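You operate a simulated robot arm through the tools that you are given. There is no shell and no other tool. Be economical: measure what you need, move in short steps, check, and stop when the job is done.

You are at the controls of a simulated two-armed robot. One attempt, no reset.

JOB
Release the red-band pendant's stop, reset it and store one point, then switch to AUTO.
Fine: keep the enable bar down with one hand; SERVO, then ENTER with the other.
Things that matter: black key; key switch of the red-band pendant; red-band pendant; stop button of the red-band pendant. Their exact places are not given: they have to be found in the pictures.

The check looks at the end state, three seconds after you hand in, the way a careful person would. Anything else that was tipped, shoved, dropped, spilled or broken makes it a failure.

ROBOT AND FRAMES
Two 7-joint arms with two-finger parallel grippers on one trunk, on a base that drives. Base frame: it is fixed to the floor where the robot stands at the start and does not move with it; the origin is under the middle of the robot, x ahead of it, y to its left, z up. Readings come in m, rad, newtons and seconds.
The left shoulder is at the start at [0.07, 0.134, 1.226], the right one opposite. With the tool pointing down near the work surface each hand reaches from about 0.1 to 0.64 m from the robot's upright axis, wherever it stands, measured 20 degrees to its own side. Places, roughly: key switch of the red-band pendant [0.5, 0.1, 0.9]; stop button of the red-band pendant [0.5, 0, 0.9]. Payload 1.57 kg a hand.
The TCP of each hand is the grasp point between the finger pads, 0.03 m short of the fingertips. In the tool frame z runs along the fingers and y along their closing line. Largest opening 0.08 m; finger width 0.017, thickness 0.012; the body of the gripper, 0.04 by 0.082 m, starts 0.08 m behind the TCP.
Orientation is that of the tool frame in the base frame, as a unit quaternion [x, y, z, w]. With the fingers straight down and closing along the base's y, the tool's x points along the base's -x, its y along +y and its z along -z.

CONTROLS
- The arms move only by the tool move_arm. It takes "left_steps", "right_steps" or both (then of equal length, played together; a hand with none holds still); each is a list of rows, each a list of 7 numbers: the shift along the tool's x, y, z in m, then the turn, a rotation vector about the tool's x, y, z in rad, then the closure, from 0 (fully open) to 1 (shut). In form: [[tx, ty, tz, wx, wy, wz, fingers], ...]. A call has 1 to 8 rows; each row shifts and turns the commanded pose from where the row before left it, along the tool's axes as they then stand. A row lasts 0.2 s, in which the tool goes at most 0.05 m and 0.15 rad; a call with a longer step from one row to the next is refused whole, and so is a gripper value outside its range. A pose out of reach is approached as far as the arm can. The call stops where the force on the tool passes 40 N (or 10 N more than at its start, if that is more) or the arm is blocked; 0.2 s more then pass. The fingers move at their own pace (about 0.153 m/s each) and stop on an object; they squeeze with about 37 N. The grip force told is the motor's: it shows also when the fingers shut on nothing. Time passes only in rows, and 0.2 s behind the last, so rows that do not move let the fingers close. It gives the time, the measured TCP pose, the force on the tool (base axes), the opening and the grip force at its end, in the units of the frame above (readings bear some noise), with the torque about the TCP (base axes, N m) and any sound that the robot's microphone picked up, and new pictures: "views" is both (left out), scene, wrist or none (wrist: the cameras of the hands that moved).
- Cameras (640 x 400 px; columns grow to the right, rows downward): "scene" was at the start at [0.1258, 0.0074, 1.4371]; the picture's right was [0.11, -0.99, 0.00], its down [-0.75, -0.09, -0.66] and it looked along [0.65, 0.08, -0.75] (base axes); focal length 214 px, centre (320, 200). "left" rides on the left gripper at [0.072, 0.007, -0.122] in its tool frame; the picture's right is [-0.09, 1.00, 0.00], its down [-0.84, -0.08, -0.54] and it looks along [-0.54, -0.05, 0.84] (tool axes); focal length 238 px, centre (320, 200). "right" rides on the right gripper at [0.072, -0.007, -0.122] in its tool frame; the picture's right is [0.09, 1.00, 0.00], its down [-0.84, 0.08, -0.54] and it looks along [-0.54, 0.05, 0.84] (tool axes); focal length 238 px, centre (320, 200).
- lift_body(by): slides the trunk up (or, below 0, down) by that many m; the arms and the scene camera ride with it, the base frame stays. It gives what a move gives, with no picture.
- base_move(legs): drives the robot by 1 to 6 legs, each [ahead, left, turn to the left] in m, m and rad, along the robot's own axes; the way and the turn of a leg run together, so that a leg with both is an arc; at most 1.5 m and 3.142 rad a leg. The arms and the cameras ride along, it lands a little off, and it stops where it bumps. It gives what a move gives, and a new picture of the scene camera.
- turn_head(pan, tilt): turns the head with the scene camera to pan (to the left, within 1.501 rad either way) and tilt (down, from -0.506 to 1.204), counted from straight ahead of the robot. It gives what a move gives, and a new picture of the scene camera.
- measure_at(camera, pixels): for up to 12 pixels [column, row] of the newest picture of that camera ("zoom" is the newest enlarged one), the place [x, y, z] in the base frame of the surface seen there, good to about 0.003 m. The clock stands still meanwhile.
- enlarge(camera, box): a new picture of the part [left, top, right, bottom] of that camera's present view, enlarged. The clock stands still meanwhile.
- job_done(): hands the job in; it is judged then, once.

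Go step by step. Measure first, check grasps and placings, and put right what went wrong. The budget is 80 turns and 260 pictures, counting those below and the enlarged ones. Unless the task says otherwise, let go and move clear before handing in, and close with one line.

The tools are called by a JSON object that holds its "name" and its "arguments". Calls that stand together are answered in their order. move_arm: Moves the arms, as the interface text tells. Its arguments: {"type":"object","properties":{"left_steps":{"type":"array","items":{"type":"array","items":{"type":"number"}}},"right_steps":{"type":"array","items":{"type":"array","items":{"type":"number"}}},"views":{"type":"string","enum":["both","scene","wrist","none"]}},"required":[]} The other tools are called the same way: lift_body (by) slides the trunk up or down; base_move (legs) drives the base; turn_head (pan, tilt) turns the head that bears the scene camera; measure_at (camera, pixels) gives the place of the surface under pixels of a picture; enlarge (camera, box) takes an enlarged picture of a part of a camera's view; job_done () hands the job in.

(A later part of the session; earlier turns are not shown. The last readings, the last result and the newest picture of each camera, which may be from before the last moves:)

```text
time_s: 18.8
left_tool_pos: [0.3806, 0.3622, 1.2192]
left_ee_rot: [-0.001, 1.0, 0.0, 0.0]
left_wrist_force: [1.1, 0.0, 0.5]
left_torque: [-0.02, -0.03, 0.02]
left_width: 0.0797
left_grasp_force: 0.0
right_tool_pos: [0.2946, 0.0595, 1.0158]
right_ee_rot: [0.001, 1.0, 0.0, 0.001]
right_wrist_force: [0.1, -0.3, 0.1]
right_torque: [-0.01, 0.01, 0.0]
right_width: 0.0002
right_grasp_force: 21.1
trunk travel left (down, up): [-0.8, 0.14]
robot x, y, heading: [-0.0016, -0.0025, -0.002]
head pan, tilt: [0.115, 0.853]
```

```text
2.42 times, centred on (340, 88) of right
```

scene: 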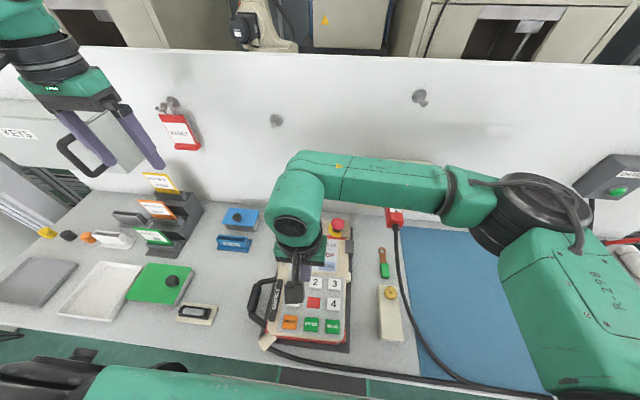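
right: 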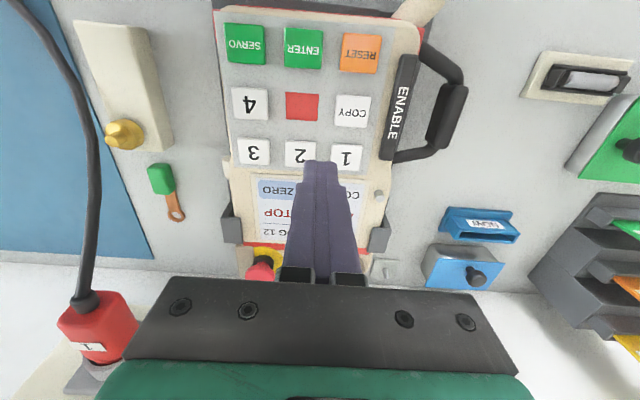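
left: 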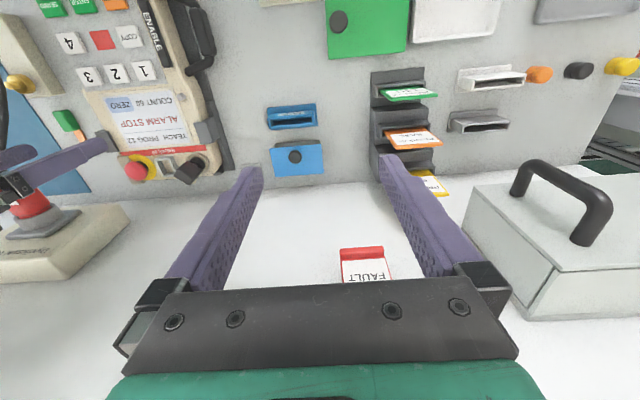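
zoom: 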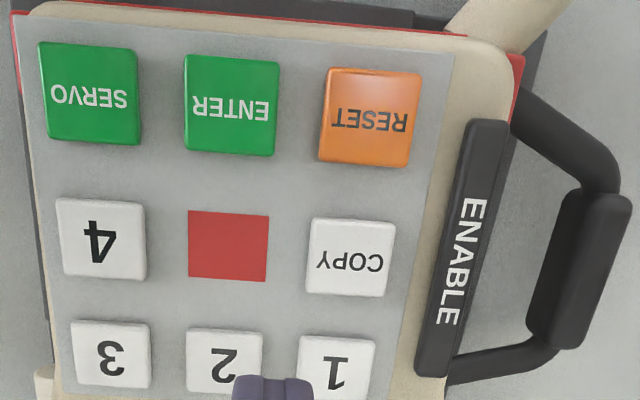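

RESET is at (0.224, 0.085) with its top at 0.914. I'll move over it with shut fingers, descend and press.

{"name": "move_arm", "arguments": {"right_steps": [[0.036, 0.013, 0, 0, 0, 0, 1], [0.035, 0.0125, 0, 0, 0, 0, 1], [0, 0, 0.03, 0, 0, 0, 1], [0, 0, 0.027, 0, 0, 0, 1], [0, 0, 0, 0, 0, 0, 1]]}}

{"name": "enlarge", "arguments": {"camera": "right", "box": [200, 80, 440, 230]}}

```text
time_s: 20.0
left_tool_pos: [0.3806, 0.3617, 1.2183]
left_ee_rot: [-0.001, 1.0, 0.001, 0.001]
left_wrist_force: [0.1, -0.3, -0.5]
left_torque: [-0.03, 0.0, 0.01]
left_width: 0.0799
left_grasp_force: 0.1
right_tool_pos: [0.2252, 0.0857, 0.9587]
right_ee_rot: [0.0, 1.0, 0.0, 0.0]
right_wrist_force: [0.4, -0.4, 0.2]
right_torque: [-0.01, 0.01, -0.02]
right_width: 0.0001
right_grasp_force: 21.7
trunk travel left (down, up): [-0.8, 0.14]
robot x, y, heading: [0.0005, 0.0016, -0.003]
head pan, tilt: [0.115, 0.853]
```

scene: 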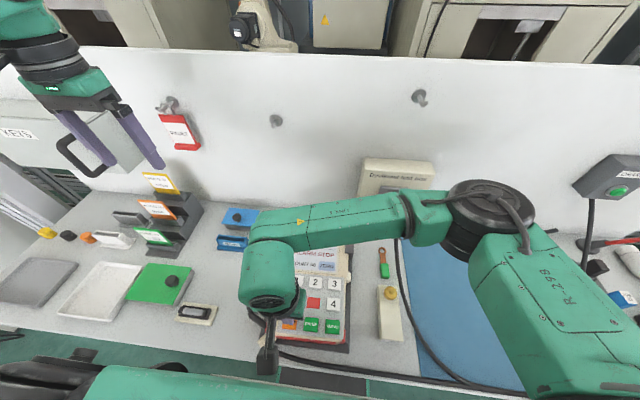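
right: 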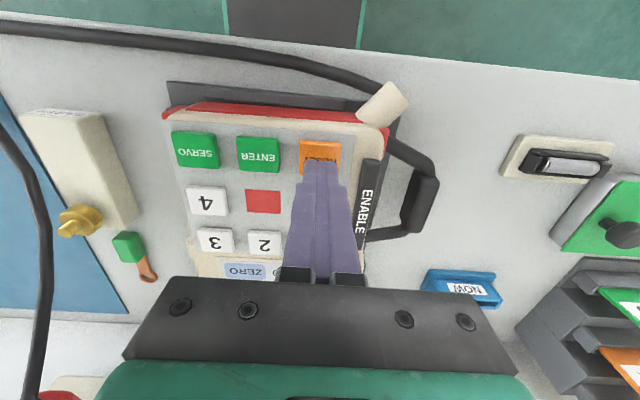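

```text
2.67 times, centred on (320, 155) of right
```

zoom: 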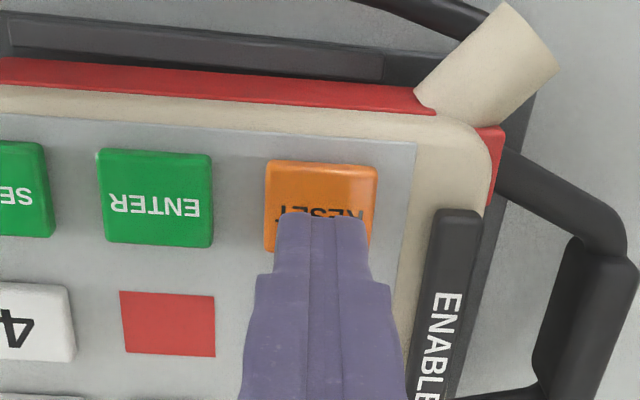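

The fingertips are over RESET. I'll press in small steps, back off and look at the screen.

{"name": "move_arm", "arguments": {"right_steps": [[0, 0, 0.01, 0, 0, 0, 1], [0, 0, 0.004, 0, 0, 0, 1], [0, 0, 0.003, 0, 0, 0, 1], [0, 0, 0.003, 0, 0, 0, 1]], "views": "none"}}

```text
time_s: 21.0
left_tool_pos: [0.3819, 0.3622, 1.2194]
left_ee_rot: [-0.001, 1.0, 0.001, 0.001]
left_wrist_force: [0.7, 0.4, -1.3]
left_torque: [0.04, 0.0, 0.01]
left_width: 0.08
left_grasp_force: 0.1
right_tool_pos: [0.2262, 0.0869, 0.9403]
right_ee_rot: [0.001, 1.0, 0.003, 0.001]
right_wrist_force: [4.4, 0.4, 21.8]
right_torque: [0.01, -0.07, 0.13]
right_width: 0.0
right_grasp_force: 21.5
trunk travel left (down, up): [-0.8, 0.14]
robot x, y, heading: [0.0011, 0.0011, 0.0]
head pan, tilt: [0.115, 0.853]
heard: click
```

I heard a click at 22 N. I'll back off sideways to see the screen, and bring the left hand towards the enable bar.

{"name": "move_arm", "arguments": {"right_steps": [[0, 0, -0.03, 0, 0, 0, 1], [0, -0.03, -0.03, 0, 0, 0, 1], [0, -0.045, 0, 0, 0, 0, 1], [0, -0.045, 0, 0, 0, 0, 1], [0, -0.03, 0, 0, 0, 0, 1]], "left_steps": [[0.04, 0, 0.02, 0, 0, 0, 1], [0.04, 0, 0.025, 0, 0, 0, 1], [0.01, 0, 0.04, 0, 0, 0, 1], [0, -0.02, 0.04, 0, 0, 0, 1], [0, 0, 0, 0, 0, 0, 1]]}}

{"name": "enlarge", "arguments": {"camera": "scene", "box": [240, 200, 368, 280]}}

{"name": "enlarge", "arguments": {"camera": "scene", "box": [240, 270, 368, 350]}}

```text
time_s: 22.2
left_tool_pos: [0.2888, 0.341, 1.094]
left_ee_rot: [0.0, 1.0, 0.002, 0.0]
left_wrist_force: [-0.3, -0.7, 0.3]
left_torque: [0.04, -0.02, -0.01]
left_width: 0.0002
left_grasp_force: 21.4
right_tool_pos: [0.2237, -0.0669, 0.9999]
right_ee_rot: [-0.001, 1.0, 0.001, 0.0]
right_wrist_force: [0.0, -0.6, -0.2]
right_torque: [0.03, -0.03, -0.01]
right_width: 0.0
right_grasp_force: 21.0
trunk travel left (down, up): [-0.8, 0.14]
robot x, y, heading: [0.0002, -0.0013, 0.003]
head pan, tilt: [0.115, 0.853]
```

scene: 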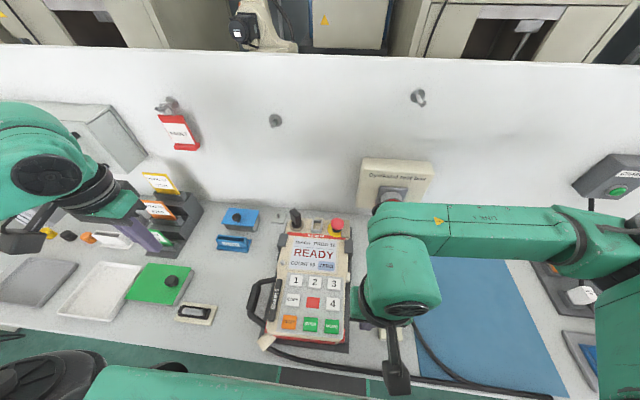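
right: 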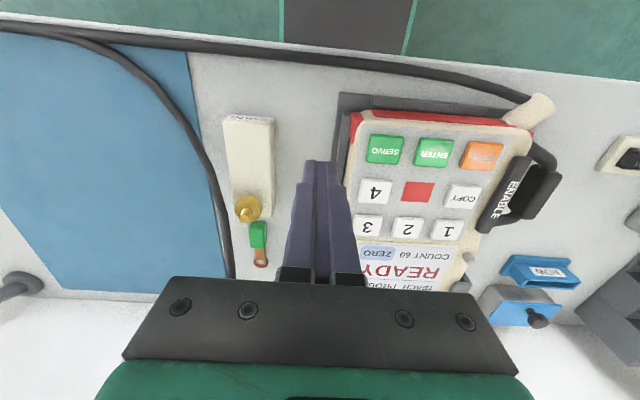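
left: 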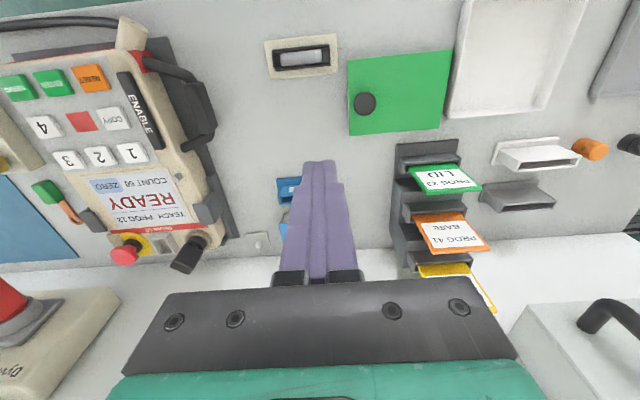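

```text
5.00 times, centred on (304, 240) of scene
```

zoom: 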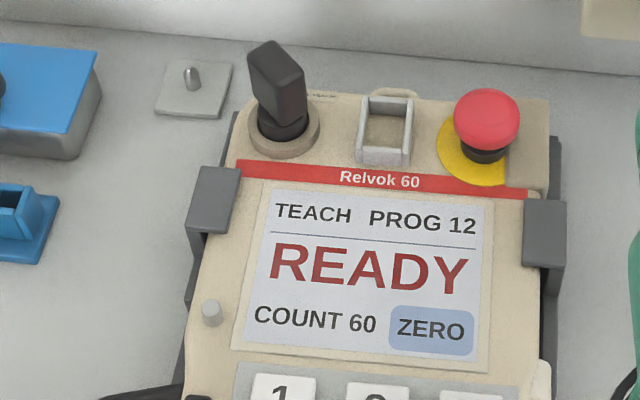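

```text
5.00 times, centred on (304, 310) of scene
```

zoom: 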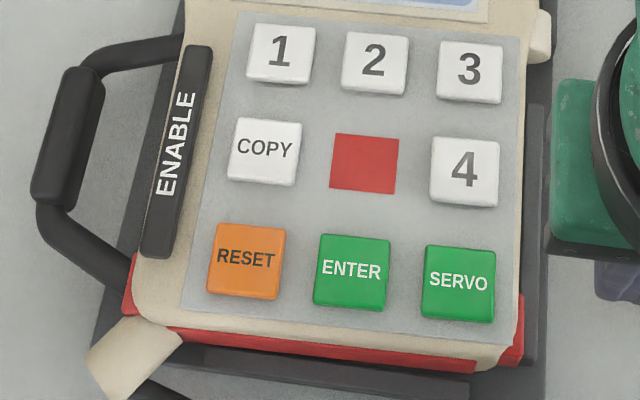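

The screen reads READY. Now I'll bring the left hand over the ENABLE bar, tilted outward so the right hand has room.

{"name": "move_arm", "arguments": {"left_steps": [[0.005, -0.043, 0.02, 0, 0, 0, 1], [0.005, -0.043, 0.02, 0, 0, 0, 1], [0.005, -0.043, 0.02, 0, 0, 0, 1], [0.002, -0.043, 0.02, 0, 0, 0, 1], [0, -0.043, 0, 0.15, 0, 0, 1], [0, 0, 0, 0.15, 0, 0, 1], [0, 0.0059, 0.0191, 0, 0, 0, 1], [0, 0, 0, 0, 0, 0, 1]]}}

{"name": "enlarge", "arguments": {"camera": "left", "box": [200, 80, 440, 230]}}

{"name": "enlarge", "arguments": {"camera": "scene", "box": [240, 250, 400, 350]}}

```text
time_s: 24.0
left_tool_pos: [0.3348, 0.141, 1.0107]
left_ee_rot: [0.0, 0.989, -0.15, 0.0]
left_wrist_force: [-0.7, 0.3, -0.1]
left_torque: [0.01, 0.03, 0.01]
left_width: 0.0001
left_grasp_force: 21.6
left hand out of reach, approached as far as the arm can: row 1, 2, 3, 4
right_tool_pos: [0.2255, -0.0646, 0.9989]
right_ee_rot: [0.001, 1.0, 0.0, 0.001]
right_wrist_force: [0.5, 0.4, 0.3]
right_torque: [0.04, 0.0, -0.01]
right_width: 0.0
right_grasp_force: 21.0
trunk travel left (down, up): [-0.8, 0.14]
robot x, y, heading: [0.0026, 0.0016, 0.006]
head pan, tilt: [0.115, 0.853]
```

scene: 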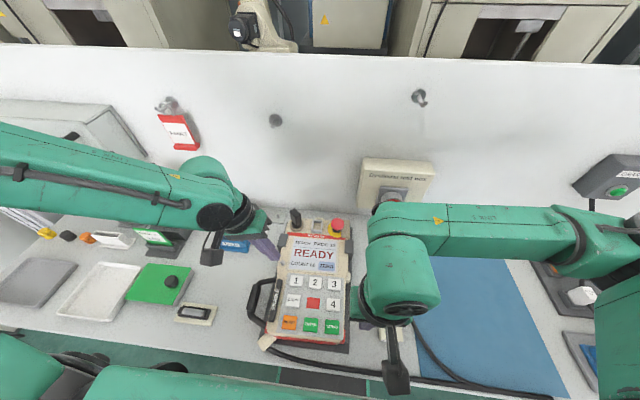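
left: 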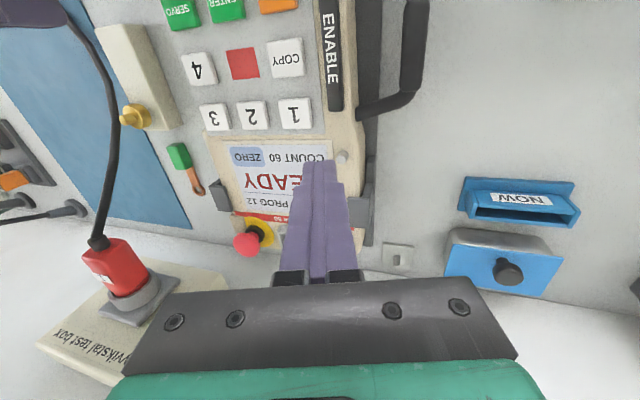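

```text
2.67 times, centred on (320, 155) of left
```

zoom: 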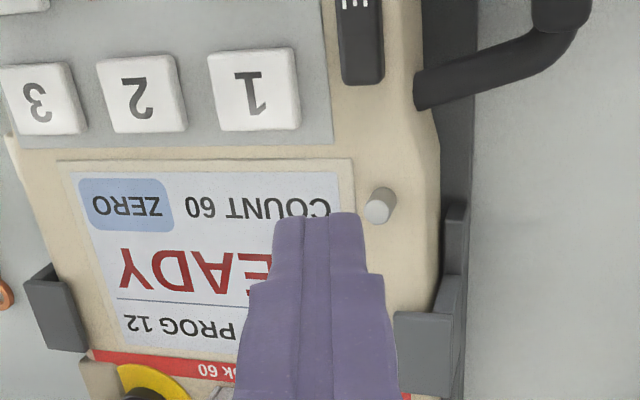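

```text
4.00 times, centred on (320, 300) of scene
```

zoom: 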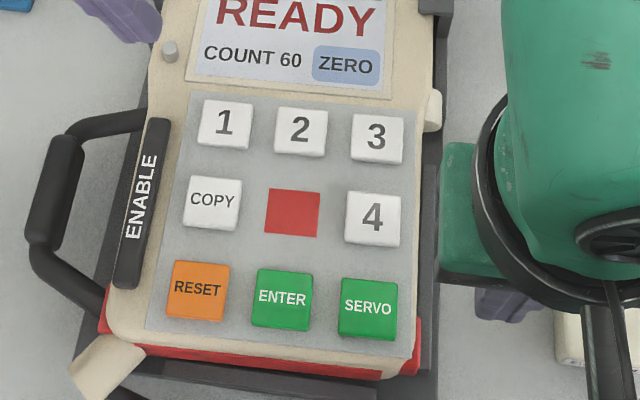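

The left hand ended at (0.335, 0.141). I'll move it back toward the bar at x≈0.285.

{"name": "move_arm", "arguments": {"left_steps": [[0.025, -0.006, 0.002, 0, 0, 0, 1], [0.025, -0.006, 0.002, 0, 0, 0, 1], [0, 0.0089, 0.0287, 0, 0, 0, 1], [0, 0, 0, 0, 0, 0, 1]]}}

{"name": "enlarge", "arguments": {"camera": "left", "box": [200, 80, 440, 230]}}

{"name": "enlarge", "arguments": {"camera": "scene", "box": [200, 230, 360, 350]}}

```text
time_s: 25.0
left_tool_pos: [0.3318, 0.1356, 0.9831]
left_ee_rot: [-0.001, 0.989, -0.149, -0.001]
left_wrist_force: [0.1, 0.4, -0.3]
left_torque: [0.02, 0.03, 0.01]
left_width: 0.0
left_grasp_force: 20.8
left hand out of reach, approached as far as the arm can: row 1, 2
right_tool_pos: [0.2245, -0.0648, 0.999]
right_ee_rot: [0.0, 1.0, 0.0, 0.0]
right_wrist_force: [0.1, -0.5, 0.4]
right_torque: [0.01, 0.0, -0.02]
right_width: 0.0
right_grasp_force: 21.4
trunk travel left (down, up): [-0.8, 0.14]
robot x, y, heading: [0.0015, 0.0012, 0.0]
head pan, tilt: [0.115, 0.853]
```

scene: 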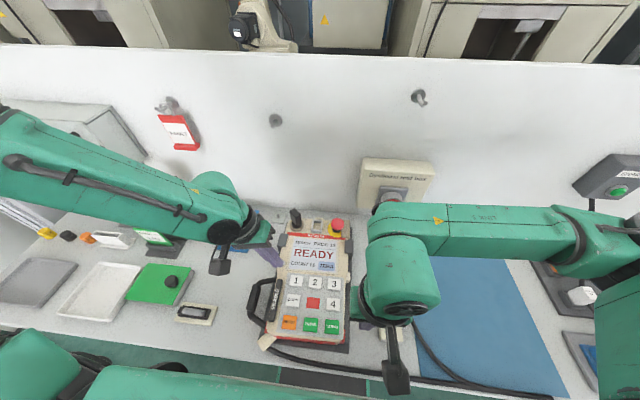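
left: 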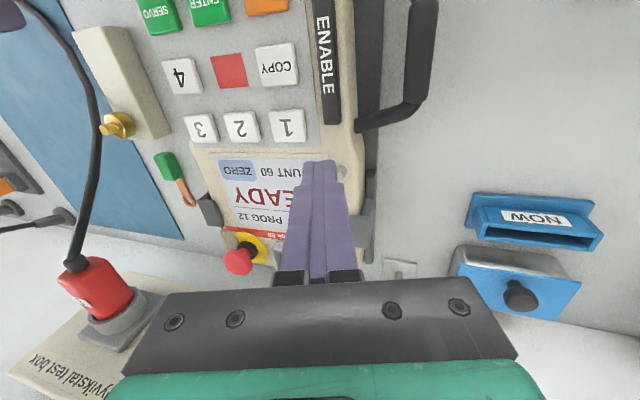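

```text
2.67 times, centred on (320, 155) of left
```

zoom: 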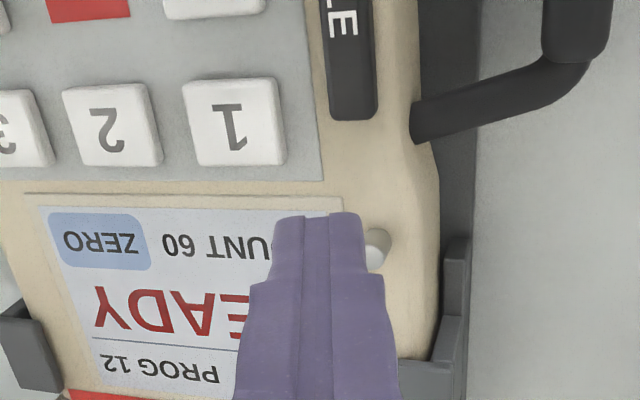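

```text
3.33 times, centred on (280, 290) of scene
```

zoom: 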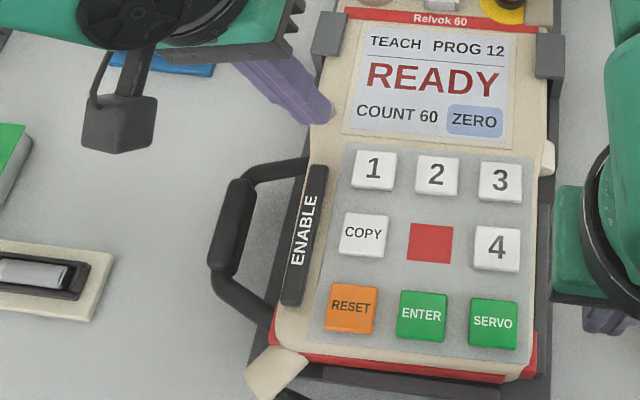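

The left arm can't come closer in, so I'll raise it and drive the base back about 0.12 m. That puts the bar in the middle of its reach.

{"name": "move_arm", "arguments": {"left_steps": [[0, -0.0118, -0.0382, 0, 0, 0, 1], [0, -0.0118, -0.0382, 0, 0, 0, 1], [0, 0, 0, -0.15, 0, 0, 1]], "right_steps": [[0, 0, -0.03, 0, 0, 0, 1], [0, 0, -0.03, 0, 0, 0, 1], [0, 0, 0, 0, 0, 0, 1]], "views": "none"}}

{"name": "base_move", "arguments": {"legs": [[-0.12, 0, 0]]}}

```text
time_s: 25.8
left_tool_pos: [0.3299, 0.1356, 1.0627]
left_ee_rot: [-0.001, 0.997, -0.073, -0.001]
left_wrist_force: [0.2, -0.7, 0.3]
left_torque: [0.01, 0.04, -0.02]
left_width: 0.0001
left_grasp_force: 21.9
right_tool_pos: [0.2257, -0.0663, 1.057]
right_ee_rot: [0.001, 1.0, 0.001, -0.002]
right_wrist_force: [0.1, 0.5, 0.1]
right_torque: [0.0, -0.02, 0.02]
right_width: 0.0
right_grasp_force: 21.0
trunk travel left (down, up): [-0.8, 0.14]
robot x, y, heading: [-0.002, -0.0029, 0.002]
head pan, tilt: [0.115, 0.853]
```

```text
time_s: 27.0
left_tool_pos: [0.2098, 0.1365, 1.0621]
left_ee_rot: [-0.001, 0.997, -0.076, -0.001]
left_wrist_force: [-0.3, -0.4, -0.2]
left_torque: [-0.03, -0.04, 0.01]
left_width: 0.0
left_grasp_force: 21.8
right_tool_pos: [0.1055, -0.066, 1.0571]
right_ee_rot: [0.001, 1.0, 0.0, -0.001]
right_wrist_force: [0.7, -0.2, -0.2]
right_torque: [-0.02, 0.02, -0.04]
right_width: 0.0
right_grasp_force: 21.6
trunk travel left (down, up): [-0.8, 0.14]
robot x, y, heading: [-0.12, 0.0001, -0.0]
head pan, tilt: [0.115, 0.853]
```

scene: 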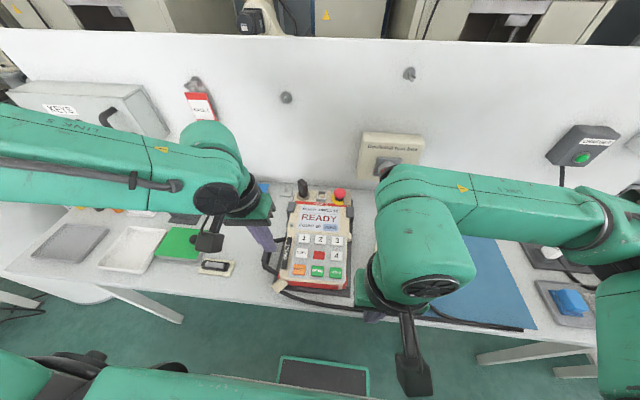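

Now the left hand goes over the bar and the right over SERVO, both hovering.

{"name": "move_arm", "arguments": {"left_steps": [[-0.033, 0, 0, 0.148, 0, 0, 1], [-0.032, -0.01, 0.003, 0, 0, 0, 1], [0, 0.0089, 0.0287, 0, 0, 0, 1], [0, 0.0089, 0.0287, 0, 0, 0, 1], [0, 0.0059, 0.0191, 0, 0, 0, 1], [0, 0, 0, 0, 0, 0, 1]], "right_steps": [[-0.04, 0.02, 0, 0, 0, 0, 1], [-0.04, 0.02, 0, 0, 0, 0, 1], [-0.04, 0.02, 0, 0, 0, 0, 1], [0, 0, 0.04, 0, 0, 0, 1], [0, 0, 0.04, 0, 0, 0, 1], [0, 0, 0, 0, 0, 0, 1]]}}

{"name": "enlarge", "arguments": {"camera": "left", "box": [200, 60, 440, 210]}}

{"name": "enlarge", "arguments": {"camera": "right", "box": [200, 60, 440, 210]}}

{"name": "enlarge", "arguments": {"camera": "scene", "box": [240, 170, 400, 300]}}

```text
time_s: 28.4
left_tool_pos: [0.2728, 0.1261, 0.9825]
left_ee_rot: [0.0, 0.989, -0.148, 0.001]
left_wrist_force: [0.1, 0.0, -0.1]
left_torque: [0.02, -0.04, -0.01]
left_width: 0.0
left_grasp_force: 21.2
right_tool_pos: [0.2252, -0.0049, 0.9785]
right_ee_rot: [0.0, 1.0, 0.0, 0.001]
right_wrist_force: [-1.3, -0.3, -0.4]
right_torque: [0.01, -0.01, 0.01]
right_width: 0.0
right_grasp_force: 21.0
trunk travel left (down, up): [-0.8, 0.14]
robot x, y, heading: [-0.1239, 0.0002, -0.004]
head pan, tilt: [0.115, 0.853]
```

scene: 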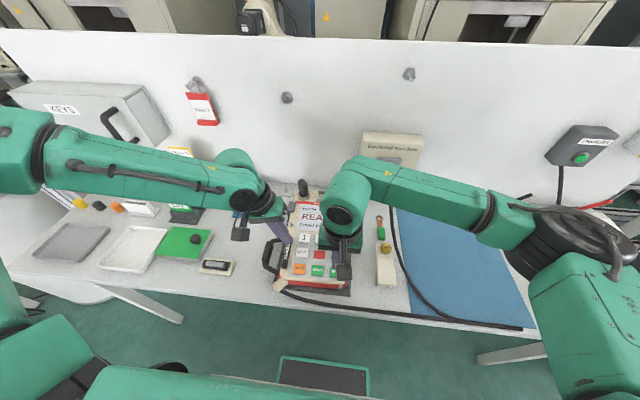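
right: 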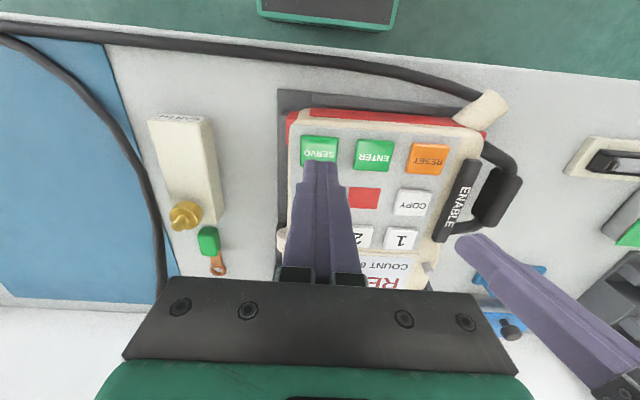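
left: 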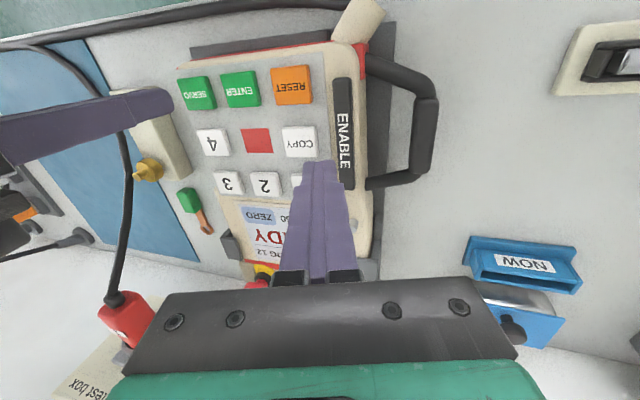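

```text
2.67 times, centred on (320, 135) of left
```

zoom: 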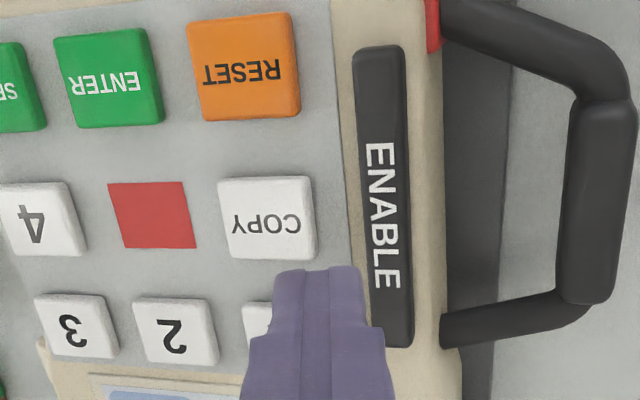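

```text
2.67 times, centred on (320, 135) of right
```

zoom: 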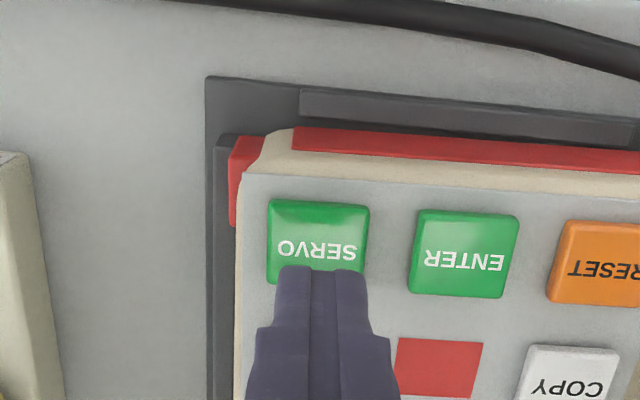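

```text
3.08 times, centred on (320, 235) of scene
```

zoom: 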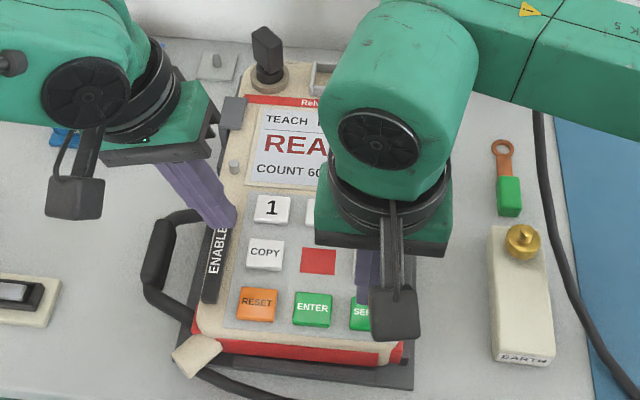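

Both hands are placed. I'll press the bar down with the left hand in small steps.

{"name": "move_arm", "arguments": {"left_steps": [[0, 0.0088, 0.0181, 0, 0, 0, 1], [0, 0.003, 0.0096, 0, 0, 0, 1], [0, 0.0009, 0.0029, 0, 0, 0, 1], [0, 0.0009, 0.0029, 0, 0, 0, 1]], "views": "none"}}

```text
time_s: 29.4
left_tool_pos: [0.2736, 0.1305, 0.947]
left_ee_rot: [-0.001, 0.989, -0.149, 0.0]
left_wrist_force: [-0.1, 1.2, 1.9]
left_torque: [-0.02, -0.01, -0.01]
left_width: 0.0
left_grasp_force: 20.9
right_tool_pos: [0.2246, -0.0051, 0.9782]
right_ee_rot: [0.001, 1.0, 0.001, 0.0]
right_wrist_force: [-0.4, 0.7, 0.4]
right_torque: [0.03, -0.01, 0.01]
right_width: 0.0
right_grasp_force: 21.1
trunk travel left (down, up): [-0.8, 0.14]
robot x, y, heading: [-0.1183, 0.0007, 0.006]
head pan, tilt: [0.115, 0.853]
```

Contact has just begun at 1.9 N. I'll push a little more.

{"name": "move_arm", "arguments": {"left_steps": [[0, 0.0009, 0.0029, 0, 0, 0, 1], [0, 0.0006, 0.0019, 0, 0, 0, 1]], "views": "wrist"}}

{"name": "enlarge", "arguments": {"camera": "left", "box": [200, 80, 440, 230]}}

{"name": "enlarge", "arguments": {"camera": "scene", "box": [240, 170, 400, 300]}}

```text
time_s: 30.0
left_tool_pos: [0.2737, 0.1296, 0.9429]
left_ee_rot: [0.0, 0.989, -0.149, 0.003]
left_wrist_force: [0.9, 3.1, 15.9]
left_torque: [0.11, -0.06, 0.04]
left_width: 0.0
left_grasp_force: 21.3
right_tool_pos: [0.2236, -0.0052, 0.9791]
right_ee_rot: [0.002, 1.0, 0.0, 0.001]
right_wrist_force: [-0.5, 0.4, 0.1]
right_torque: [0.01, -0.03, 0.05]
right_width: 0.0
right_grasp_force: 21.4
trunk travel left (down, up): [-0.8, 0.14]
robot x, y, heading: [-0.1204, 0.002, -0.006]
head pan, tilt: [0.115, 0.853]
heard: click
```

left: 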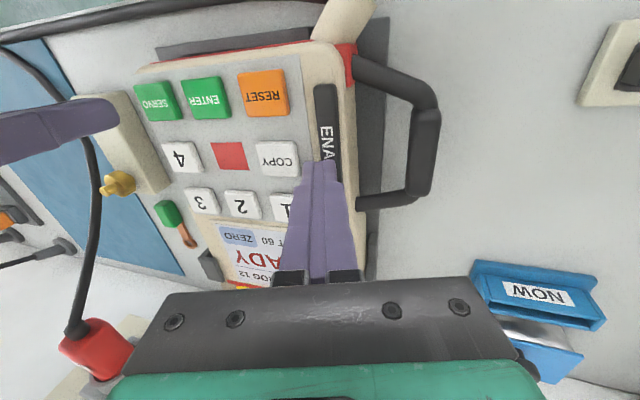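

```text
2.67 times, centred on (320, 155) of left
```

zoom: 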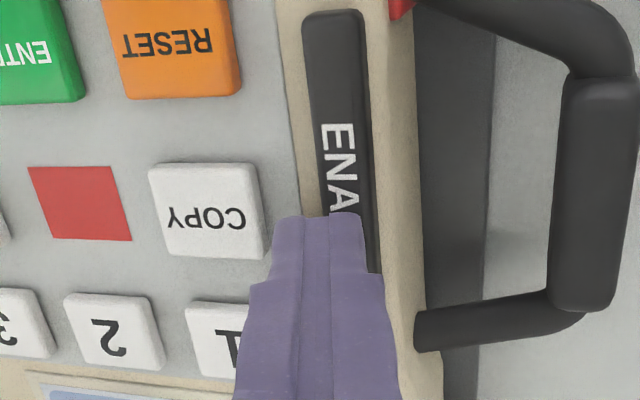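

```text
3.08 times, centred on (320, 235) of scene
```

zoom: 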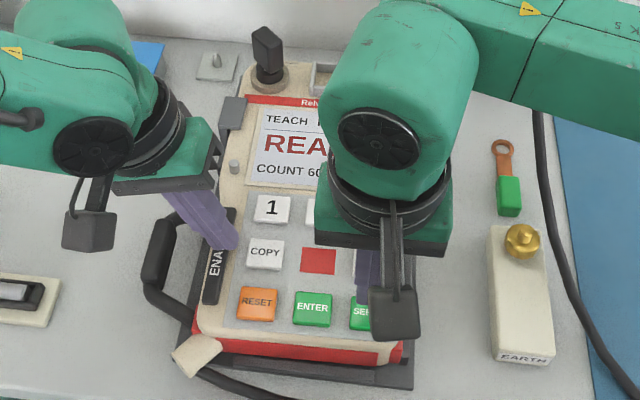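

The bar clicked and is held at 16 N. Now I'll press SERVO with the right hand.

{"name": "move_arm", "arguments": {"right_steps": [[0, 0, 0.03, 0, 0, 0, 1], [0, 0, 0.004, 0, 0, 0, 1], [0, 0, 0.003, 0, 0, 0, 1], [0, 0, 0.003, 0, 0, 0, 1]], "views": "none"}}

```text
time_s: 31.0
left_tool_pos: [0.2729, 0.1292, 0.9445]
left_ee_rot: [0.0, 0.989, -0.149, 0.003]
left_wrist_force: [8.7, 2.9, 17.3]
left_torque: [0.15, -0.29, -0.03]
left_width: 0.0
left_grasp_force: 21.3
right_tool_pos: [0.2239, -0.0042, 0.9398]
right_ee_rot: [0.001, 1.0, 0.001, 0.003]
right_wrist_force: [-1.8, -2.3, 15.7]
right_torque: [-0.08, 0.09, 0.01]
right_width: 0.0
right_grasp_force: 20.9
trunk travel left (down, up): [-0.8, 0.14]
robot x, y, heading: [-0.1194, -0.001, 0.002]
head pan, tilt: [0.115, 0.853]
heard: click
```

SERVO clicked. I'll lift the right hand a bit and check the screen.

{"name": "move_arm", "arguments": {"right_steps": [[0, 0, -0.02, 0, 0, 0, 1], [0, 0, -0.02, 0, 0, 0, 1]], "views": "scene"}}

{"name": "enlarge", "arguments": {"camera": "scene", "box": [280, 180, 360, 240]}}

{"name": "enlarge", "arguments": {"camera": "right", "box": [200, 60, 500, 310]}}

```text
time_s: 31.6
left_tool_pos: [0.2728, 0.1298, 0.9443]
left_ee_rot: [0.001, 0.989, -0.149, 0.001]
left_wrist_force: [5.1, 1.0, 25.8]
left_torque: [0.08, -0.18, 0.0]
left_width: 0.0001
left_grasp_force: 21.4
right_tool_pos: [0.2239, -0.0047, 0.9801]
right_ee_rot: [0.002, 1.0, 0.0, 0.001]
right_wrist_force: [-0.8, 0.2, 0.5]
right_torque: [-0.02, 0.02, 0.01]
right_width: 0.0001
right_grasp_force: 21.4
trunk travel left (down, up): [-0.8, 0.14]
robot x, y, heading: [-0.1233, 0.0009, 0.001]
head pan, tilt: [0.115, 0.853]
```

scene: 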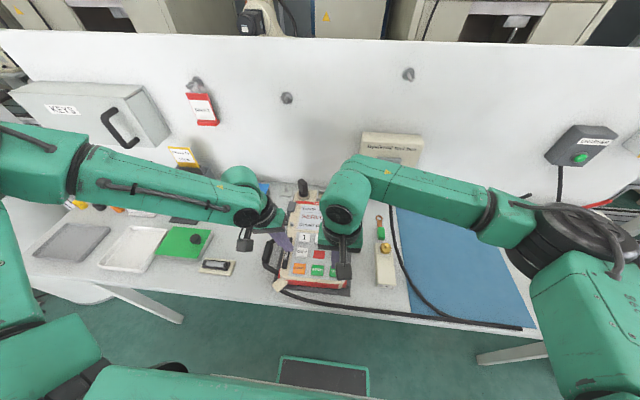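

```text
6.67 times, centred on (320, 210) of scene
```

zoom: 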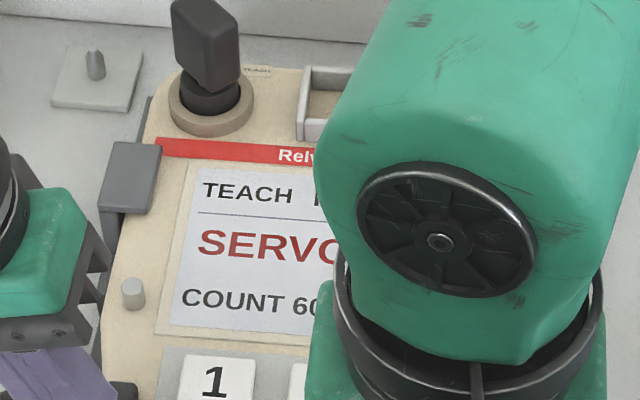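

```text
1.60 times, centred on (350, 185) of right
```

zoom: 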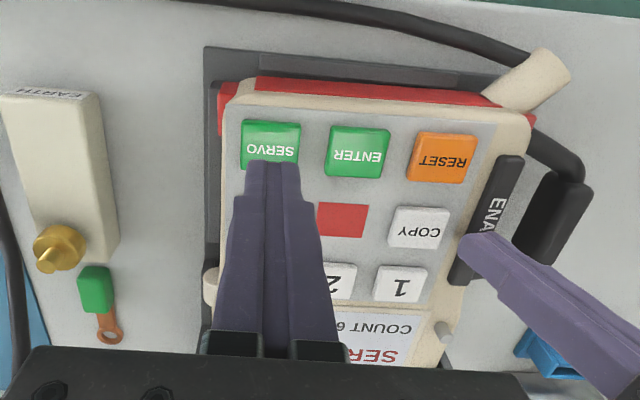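

The screen reads SERVO. I'll shift the right hand to ENTER, 0.047 m to the left, and press.

{"name": "move_arm", "arguments": {"right_steps": [[0, 0.024, 0, 0, 0, 0, 1], [0, 0.023, 0, 0, 0, 0, 1], [0, 0, 0, 0, 0, 0, 1]], "views": "none"}}

{"name": "enlarge", "arguments": {"camera": "right", "box": [200, 60, 440, 210]}}

```text
time_s: 32.4
left_tool_pos: [0.2715, 0.1287, 0.9433]
left_ee_rot: [0.0, 0.989, -0.148, 0.002]
left_wrist_force: [5.4, 0.6, 27.8]
left_torque: [0.06, -0.14, 0.0]
left_width: 0.0002
left_grasp_force: 21.4
right_tool_pos: [0.2237, 0.041, 0.9801]
right_ee_rot: [0.001, 1.0, 0.002, 0.001]
right_wrist_force: [-0.1, -0.6, 0.2]
right_torque: [-0.01, 0.0, 0.02]
right_width: 0.0
right_grasp_force: 21.3
trunk travel left (down, up): [-0.8, 0.14]
robot x, y, heading: [-0.1167, -0.0022, 0.001]
head pan, tilt: [0.115, 0.853]
```

```text
2.67 times, centred on (320, 135) of right
```

zoom: 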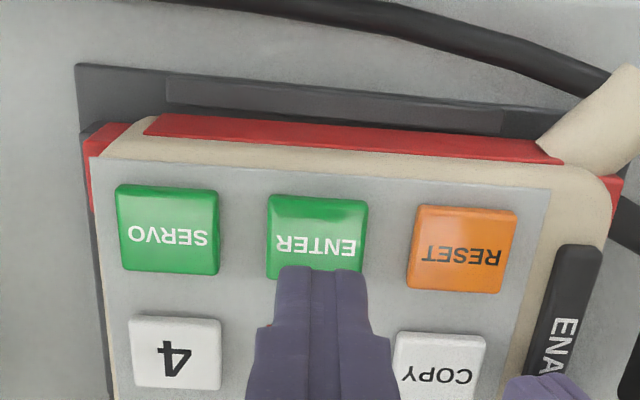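

The tips are centred on ENTER. I'll press it once and then lift.

{"name": "move_arm", "arguments": {"right_steps": [[0, 0, 0.032, 0, 0, 0, 1], [0, 0, 0.004, 0, 0, 0, 1], [0, 0, 0.003, 0, 0, 0, 1], [0, 0, 0.003, 0, 0, 0, 1]], "views": "none"}}

```text
time_s: 33.4
left_tool_pos: [0.2704, 0.1288, 0.9439]
left_ee_rot: [-0.001, 0.989, -0.147, 0.002]
left_wrist_force: [8.6, 1.6, 17.2]
left_torque: [0.09, -0.29, -0.01]
left_width: 0.0
left_grasp_force: 20.8
right_tool_pos: [0.224, 0.0418, 0.9399]
right_ee_rot: [0.001, 1.0, 0.003, 0.003]
right_wrist_force: [0.4, -5.2, 32.1]
right_torque: [-0.14, 0.07, 0.12]
right_width: 0.0
right_grasp_force: 20.9
trunk travel left (down, up): [-0.8, 0.14]
robot x, y, heading: [-0.1197, -0.0006, -0.002]
head pan, tilt: [0.115, 0.853]
heard: click
```

ENTER clicked. I'll lift the right hand and move it aside while the left still holds, then read the screen.

{"name": "move_arm", "arguments": {"right_steps": [[0, 0, -0.03, 0, 0, 0, 1], [0, -0.02, -0.04, 0, 0, 0, 1], [0, -0.045, 0, 0, 0, 0, 1], [0, -0.045, 0, 0, 0, 0, 1], [0, -0.03, 0, 0, 0, 0, 1]], "views": "scene"}}

{"name": "enlarge", "arguments": {"camera": "scene", "box": [272, 170, 368, 230]}}

```text
time_s: 34.6
left_tool_pos: [0.272, 0.1277, 0.9437]
left_ee_rot: [0.0, 0.989, -0.148, 0.003]
left_wrist_force: [0.4, 0.9, 25.5]
left_torque: [0.08, 0.01, -0.01]
left_width: 0.0
left_grasp_force: 21.8
right_tool_pos: [0.2214, -0.0997, 1.0064]
right_ee_rot: [0.001, 1.0, 0.001, 0.002]
right_wrist_force: [0.2, -0.3, 0.2]
right_torque: [0.01, -0.01, -0.04]
right_width: 0.0
right_grasp_force: 21.4
trunk travel left (down, up): [-0.8, 0.14]
robot x, y, heading: [-0.1224, 0.0012, 0.001]
head pan, tilt: [0.115, 0.853]
```

scene: 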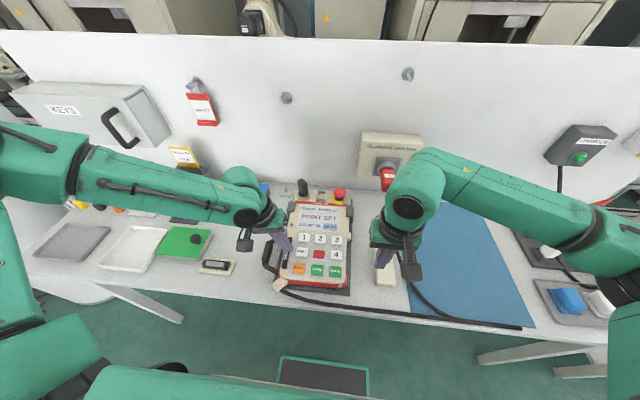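

```text
6.67 times, centred on (320, 200) of scene
```

zoom: 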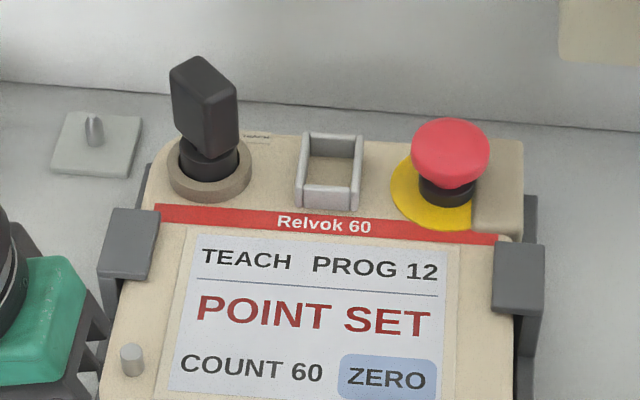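

POINT SET: the point is stored. I'll lift the left hand off, level it, open the fingers and drive forward again for the key.

{"name": "move_arm", "arguments": {"left_steps": [[0, -0.0089, -0.0287, 0, 0, 0, 1], [0, -0.0118, -0.0382, 0, 0, 0, 1], [0, -0.0118, -0.0382, 0, 0, 0, 1], [0, 0.02, 0, -0.15, 0, 0, 0.3], [0, 0.02, 0, -0.148, 0, 0, 0.3], [0, 0, 0, 0, 0, 0, 0.3]], "right_steps": [[0, 0, -0.03, 0, 0, 0, 1], [0, -0.02, -0.03, 0, 0, 0, 1], [0, -0.03, 0, 0, 0, 0, 1], [0, -0.03, 0, 0, 0, 0, 1], [0, 0, 0, 0, 0, 0, 1], [0, 0, 0, 0, 0, 0, 1]], "views": "none"}}

{"name": "base_move", "arguments": {"legs": [[0.08, 0, 0]]}}

{"name": "enlarge", "arguments": {"camera": "scene", "box": [272, 170, 368, 250]}}

```text
time_s: 36.0
left_tool_pos: [0.2725, 0.1692, 1.0441]
left_ee_rot: [0.0, 1.0, 0.001, 0.0]
left_wrist_force: [0.6, -0.7, -0.4]
left_torque: [-0.03, 0.0, -0.01]
left_width: 0.0563
left_grasp_force: 0.0
right_tool_pos: [0.2237, -0.1755, 1.068]
right_ee_rot: [0.001, 1.0, 0.0, 0.0]
right_wrist_force: [-0.3, 0.5, 0.0]
right_torque: [-0.01, 0.0, 0.01]
right_width: 0.0001
right_grasp_force: 21.6
trunk travel left (down, up): [-0.8, 0.14]
robot x, y, heading: [-0.1228, -0.0026, -0.001]
head pan, tilt: [0.115, 0.853]
```

```text
time_s: 37.1
left_tool_pos: [0.3485, 0.1695, 1.0451]
left_ee_rot: [0.0, 1.0, 0.0, 0.002]
left_wrist_force: [-0.9, -0.3, 0.6]
left_torque: [0.02, 0.0, 0.0]
left_width: 0.0562
left_grasp_force: 0.0
right_tool_pos: [0.299, -0.1774, 1.0693]
right_ee_rot: [0.0, 1.0, 0.0, 0.001]
right_wrist_force: [-0.2, 0.7, -0.1]
right_torque: [-0.05, -0.03, -0.01]
right_width: 0.0
right_grasp_force: 21.5
trunk travel left (down, up): [-0.8, 0.14]
robot x, y, heading: [-0.0442, -0.0013, 0.0]
head pan, tilt: [0.115, 0.853]
```

scene: 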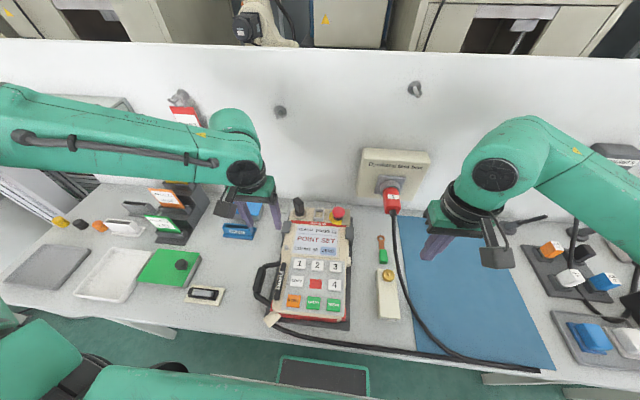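

```text
5.00 times, centred on (320, 210) of scene
```

zoom: 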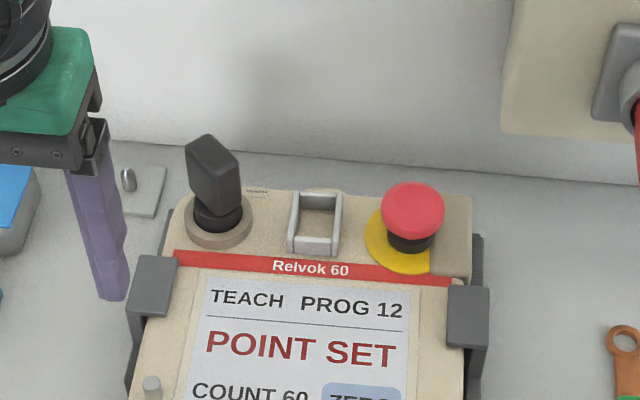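

The left hand goes over the key with its fingers turned 45° counterclockwise, to match the blade.

{"name": "move_arm", "arguments": {"left_steps": [[-0.043, -0.019, 0, 0, 0, 0, 0.3], [-0.043, -0.019, 0, 0, 0, 0, 0.3], [-0.04, -0.018, 0, 0, 0, -0.15, 0.3], [0, 0, 0, 0, 0, -0.15, 0.3], [0, 0, 0, 0, 0, -0.15, 0.3], [0, 0, 0, 0, 0, -0.15, 0.3], [0, 0, 0, 0, 0, -0.15, 0.3], [0, 0, 0, 0, 0, 0, 0.3]]}}

{"name": "enlarge", "arguments": {"camera": "left", "box": [220, 80, 420, 205]}}

```text
time_s: 38.9
left_tool_pos: [0.4637, 0.1251, 1.0471]
left_ee_rot: [-0.369, 0.929, -0.001, 0.0]
left_wrist_force: [0.4, -0.2, -0.4]
left_torque: [-0.02, 0.02, 0.01]
left_width: 0.056
left_grasp_force: 0.0
left hand out of reach, approached as far as the arm can: row 3
right_tool_pos: [0.3039, -0.1774, 1.0677]
right_ee_rot: [0.001, 1.0, 0.0, 0.0]
right_wrist_force: [-1.1, 0.1, -0.5]
right_torque: [-0.01, 0.01, 0.03]
right_width: 0.0
right_grasp_force: 21.2
trunk travel left (down, up): [-0.8, 0.14]
robot x, y, heading: [-0.0408, -0.0008, 0.0]
head pan, tilt: [0.115, 0.853]
```

scene: 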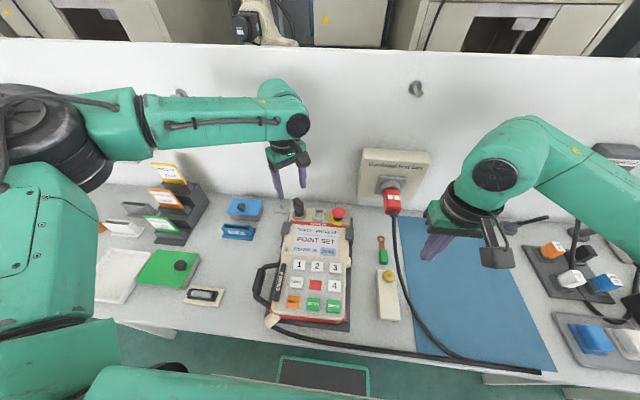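
left: 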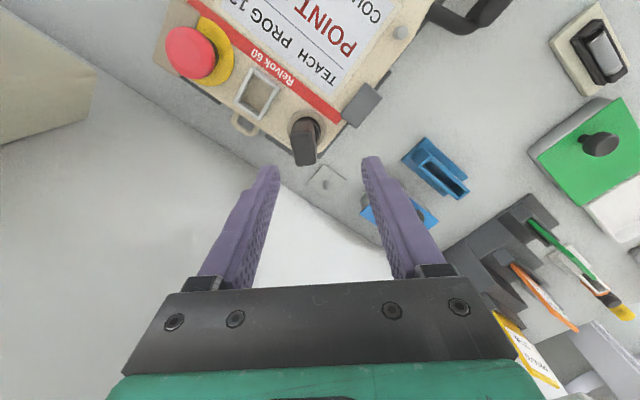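

```text
3.20 times, centred on (320, 142) of left
```

zoom: 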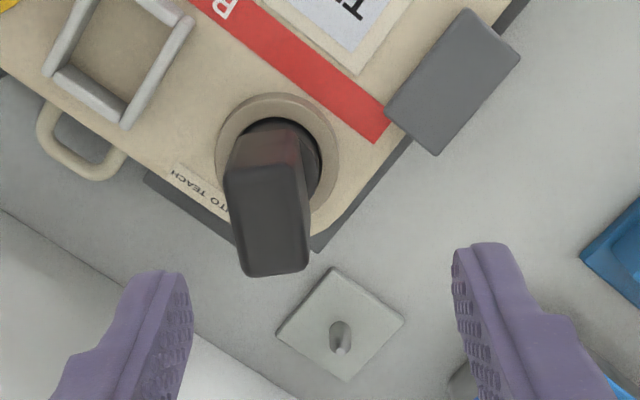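

{"name": "measure_at", "arguments": {"camera": "zoom", "pixels": [[232, 178], [300, 172], [307, 262], [247, 272], [268, 222], [232, 150], [325, 170], [275, 100]]}}

```text
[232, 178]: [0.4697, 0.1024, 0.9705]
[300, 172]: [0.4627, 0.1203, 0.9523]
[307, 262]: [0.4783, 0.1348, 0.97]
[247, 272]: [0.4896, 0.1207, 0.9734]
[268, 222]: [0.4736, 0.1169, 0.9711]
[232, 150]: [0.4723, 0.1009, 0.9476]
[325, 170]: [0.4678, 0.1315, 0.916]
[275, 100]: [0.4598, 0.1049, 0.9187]
```

The key is centred near (0.474, 0.1175). I'll shift over it, check the straddle and descend to TCP z≈0.97.

{"name": "move_arm", "arguments": {"left_steps": [[-0.0023, -0.0126, 0, 0, 0, -0.04, 0.3], [0, 0, 0.03, 0, 0, 0, 0.3], [0, 0, 0, 0, 0, 0, 0.3]]}}

{"name": "enlarge", "arguments": {"camera": "left", "box": [220, 80, 420, 205]}}

{"name": "enlarge", "arguments": {"camera": "scene", "box": [256, 150, 352, 230]}}

```text
time_s: 39.7
left_tool_pos: [0.4595, 0.1296, 1.02]
left_ee_rot: [-0.385, 0.923, -0.001, 0.0]
left_wrist_force: [0.8, -0.6, 0.1]
left_torque: [-0.01, 0.01, -0.03]
left_width: 0.0558
left_grasp_force: 0.1
left hand out of reach, approached as far as the arm can: row 1, 2
right_tool_pos: [0.3029, -0.1756, 1.0682]
right_ee_rot: [0.0, 1.0, 0.0, 0.0]
right_wrist_force: [0.1, 0.2, 0.0]
right_torque: [-0.01, 0.0, -0.01]
right_width: 0.0
right_grasp_force: 21.4
trunk travel left (down, up): [-0.8, 0.14]
robot x, y, heading: [-0.0408, 0.0001, 0.003]
head pan, tilt: [0.115, 0.853]
```

scene: 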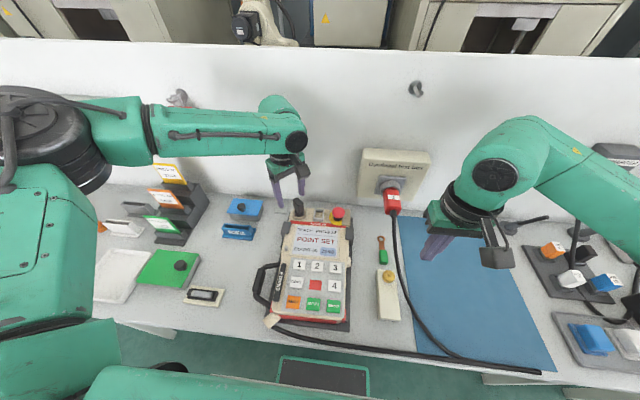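
left: 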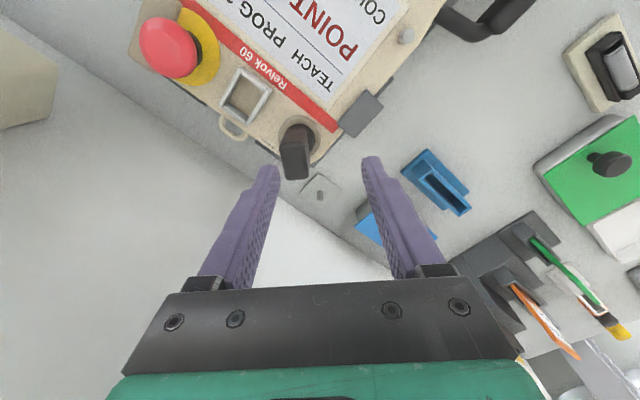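

```text
3.20 times, centred on (320, 142) of left
```

zoom: 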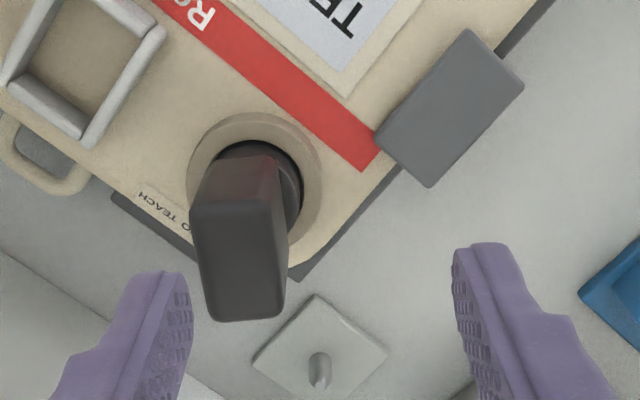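

```text
5.00 times, centred on (304, 190) of scene
```

zoom: 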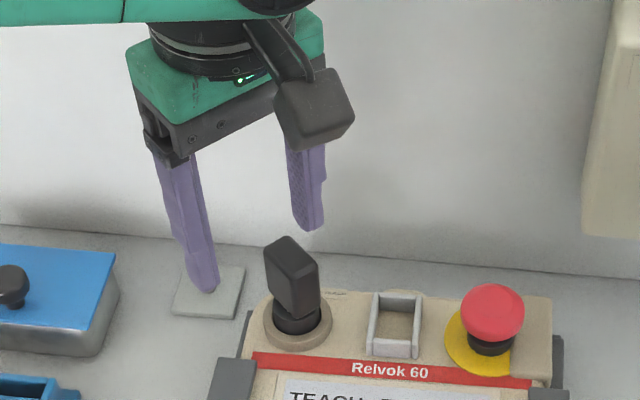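

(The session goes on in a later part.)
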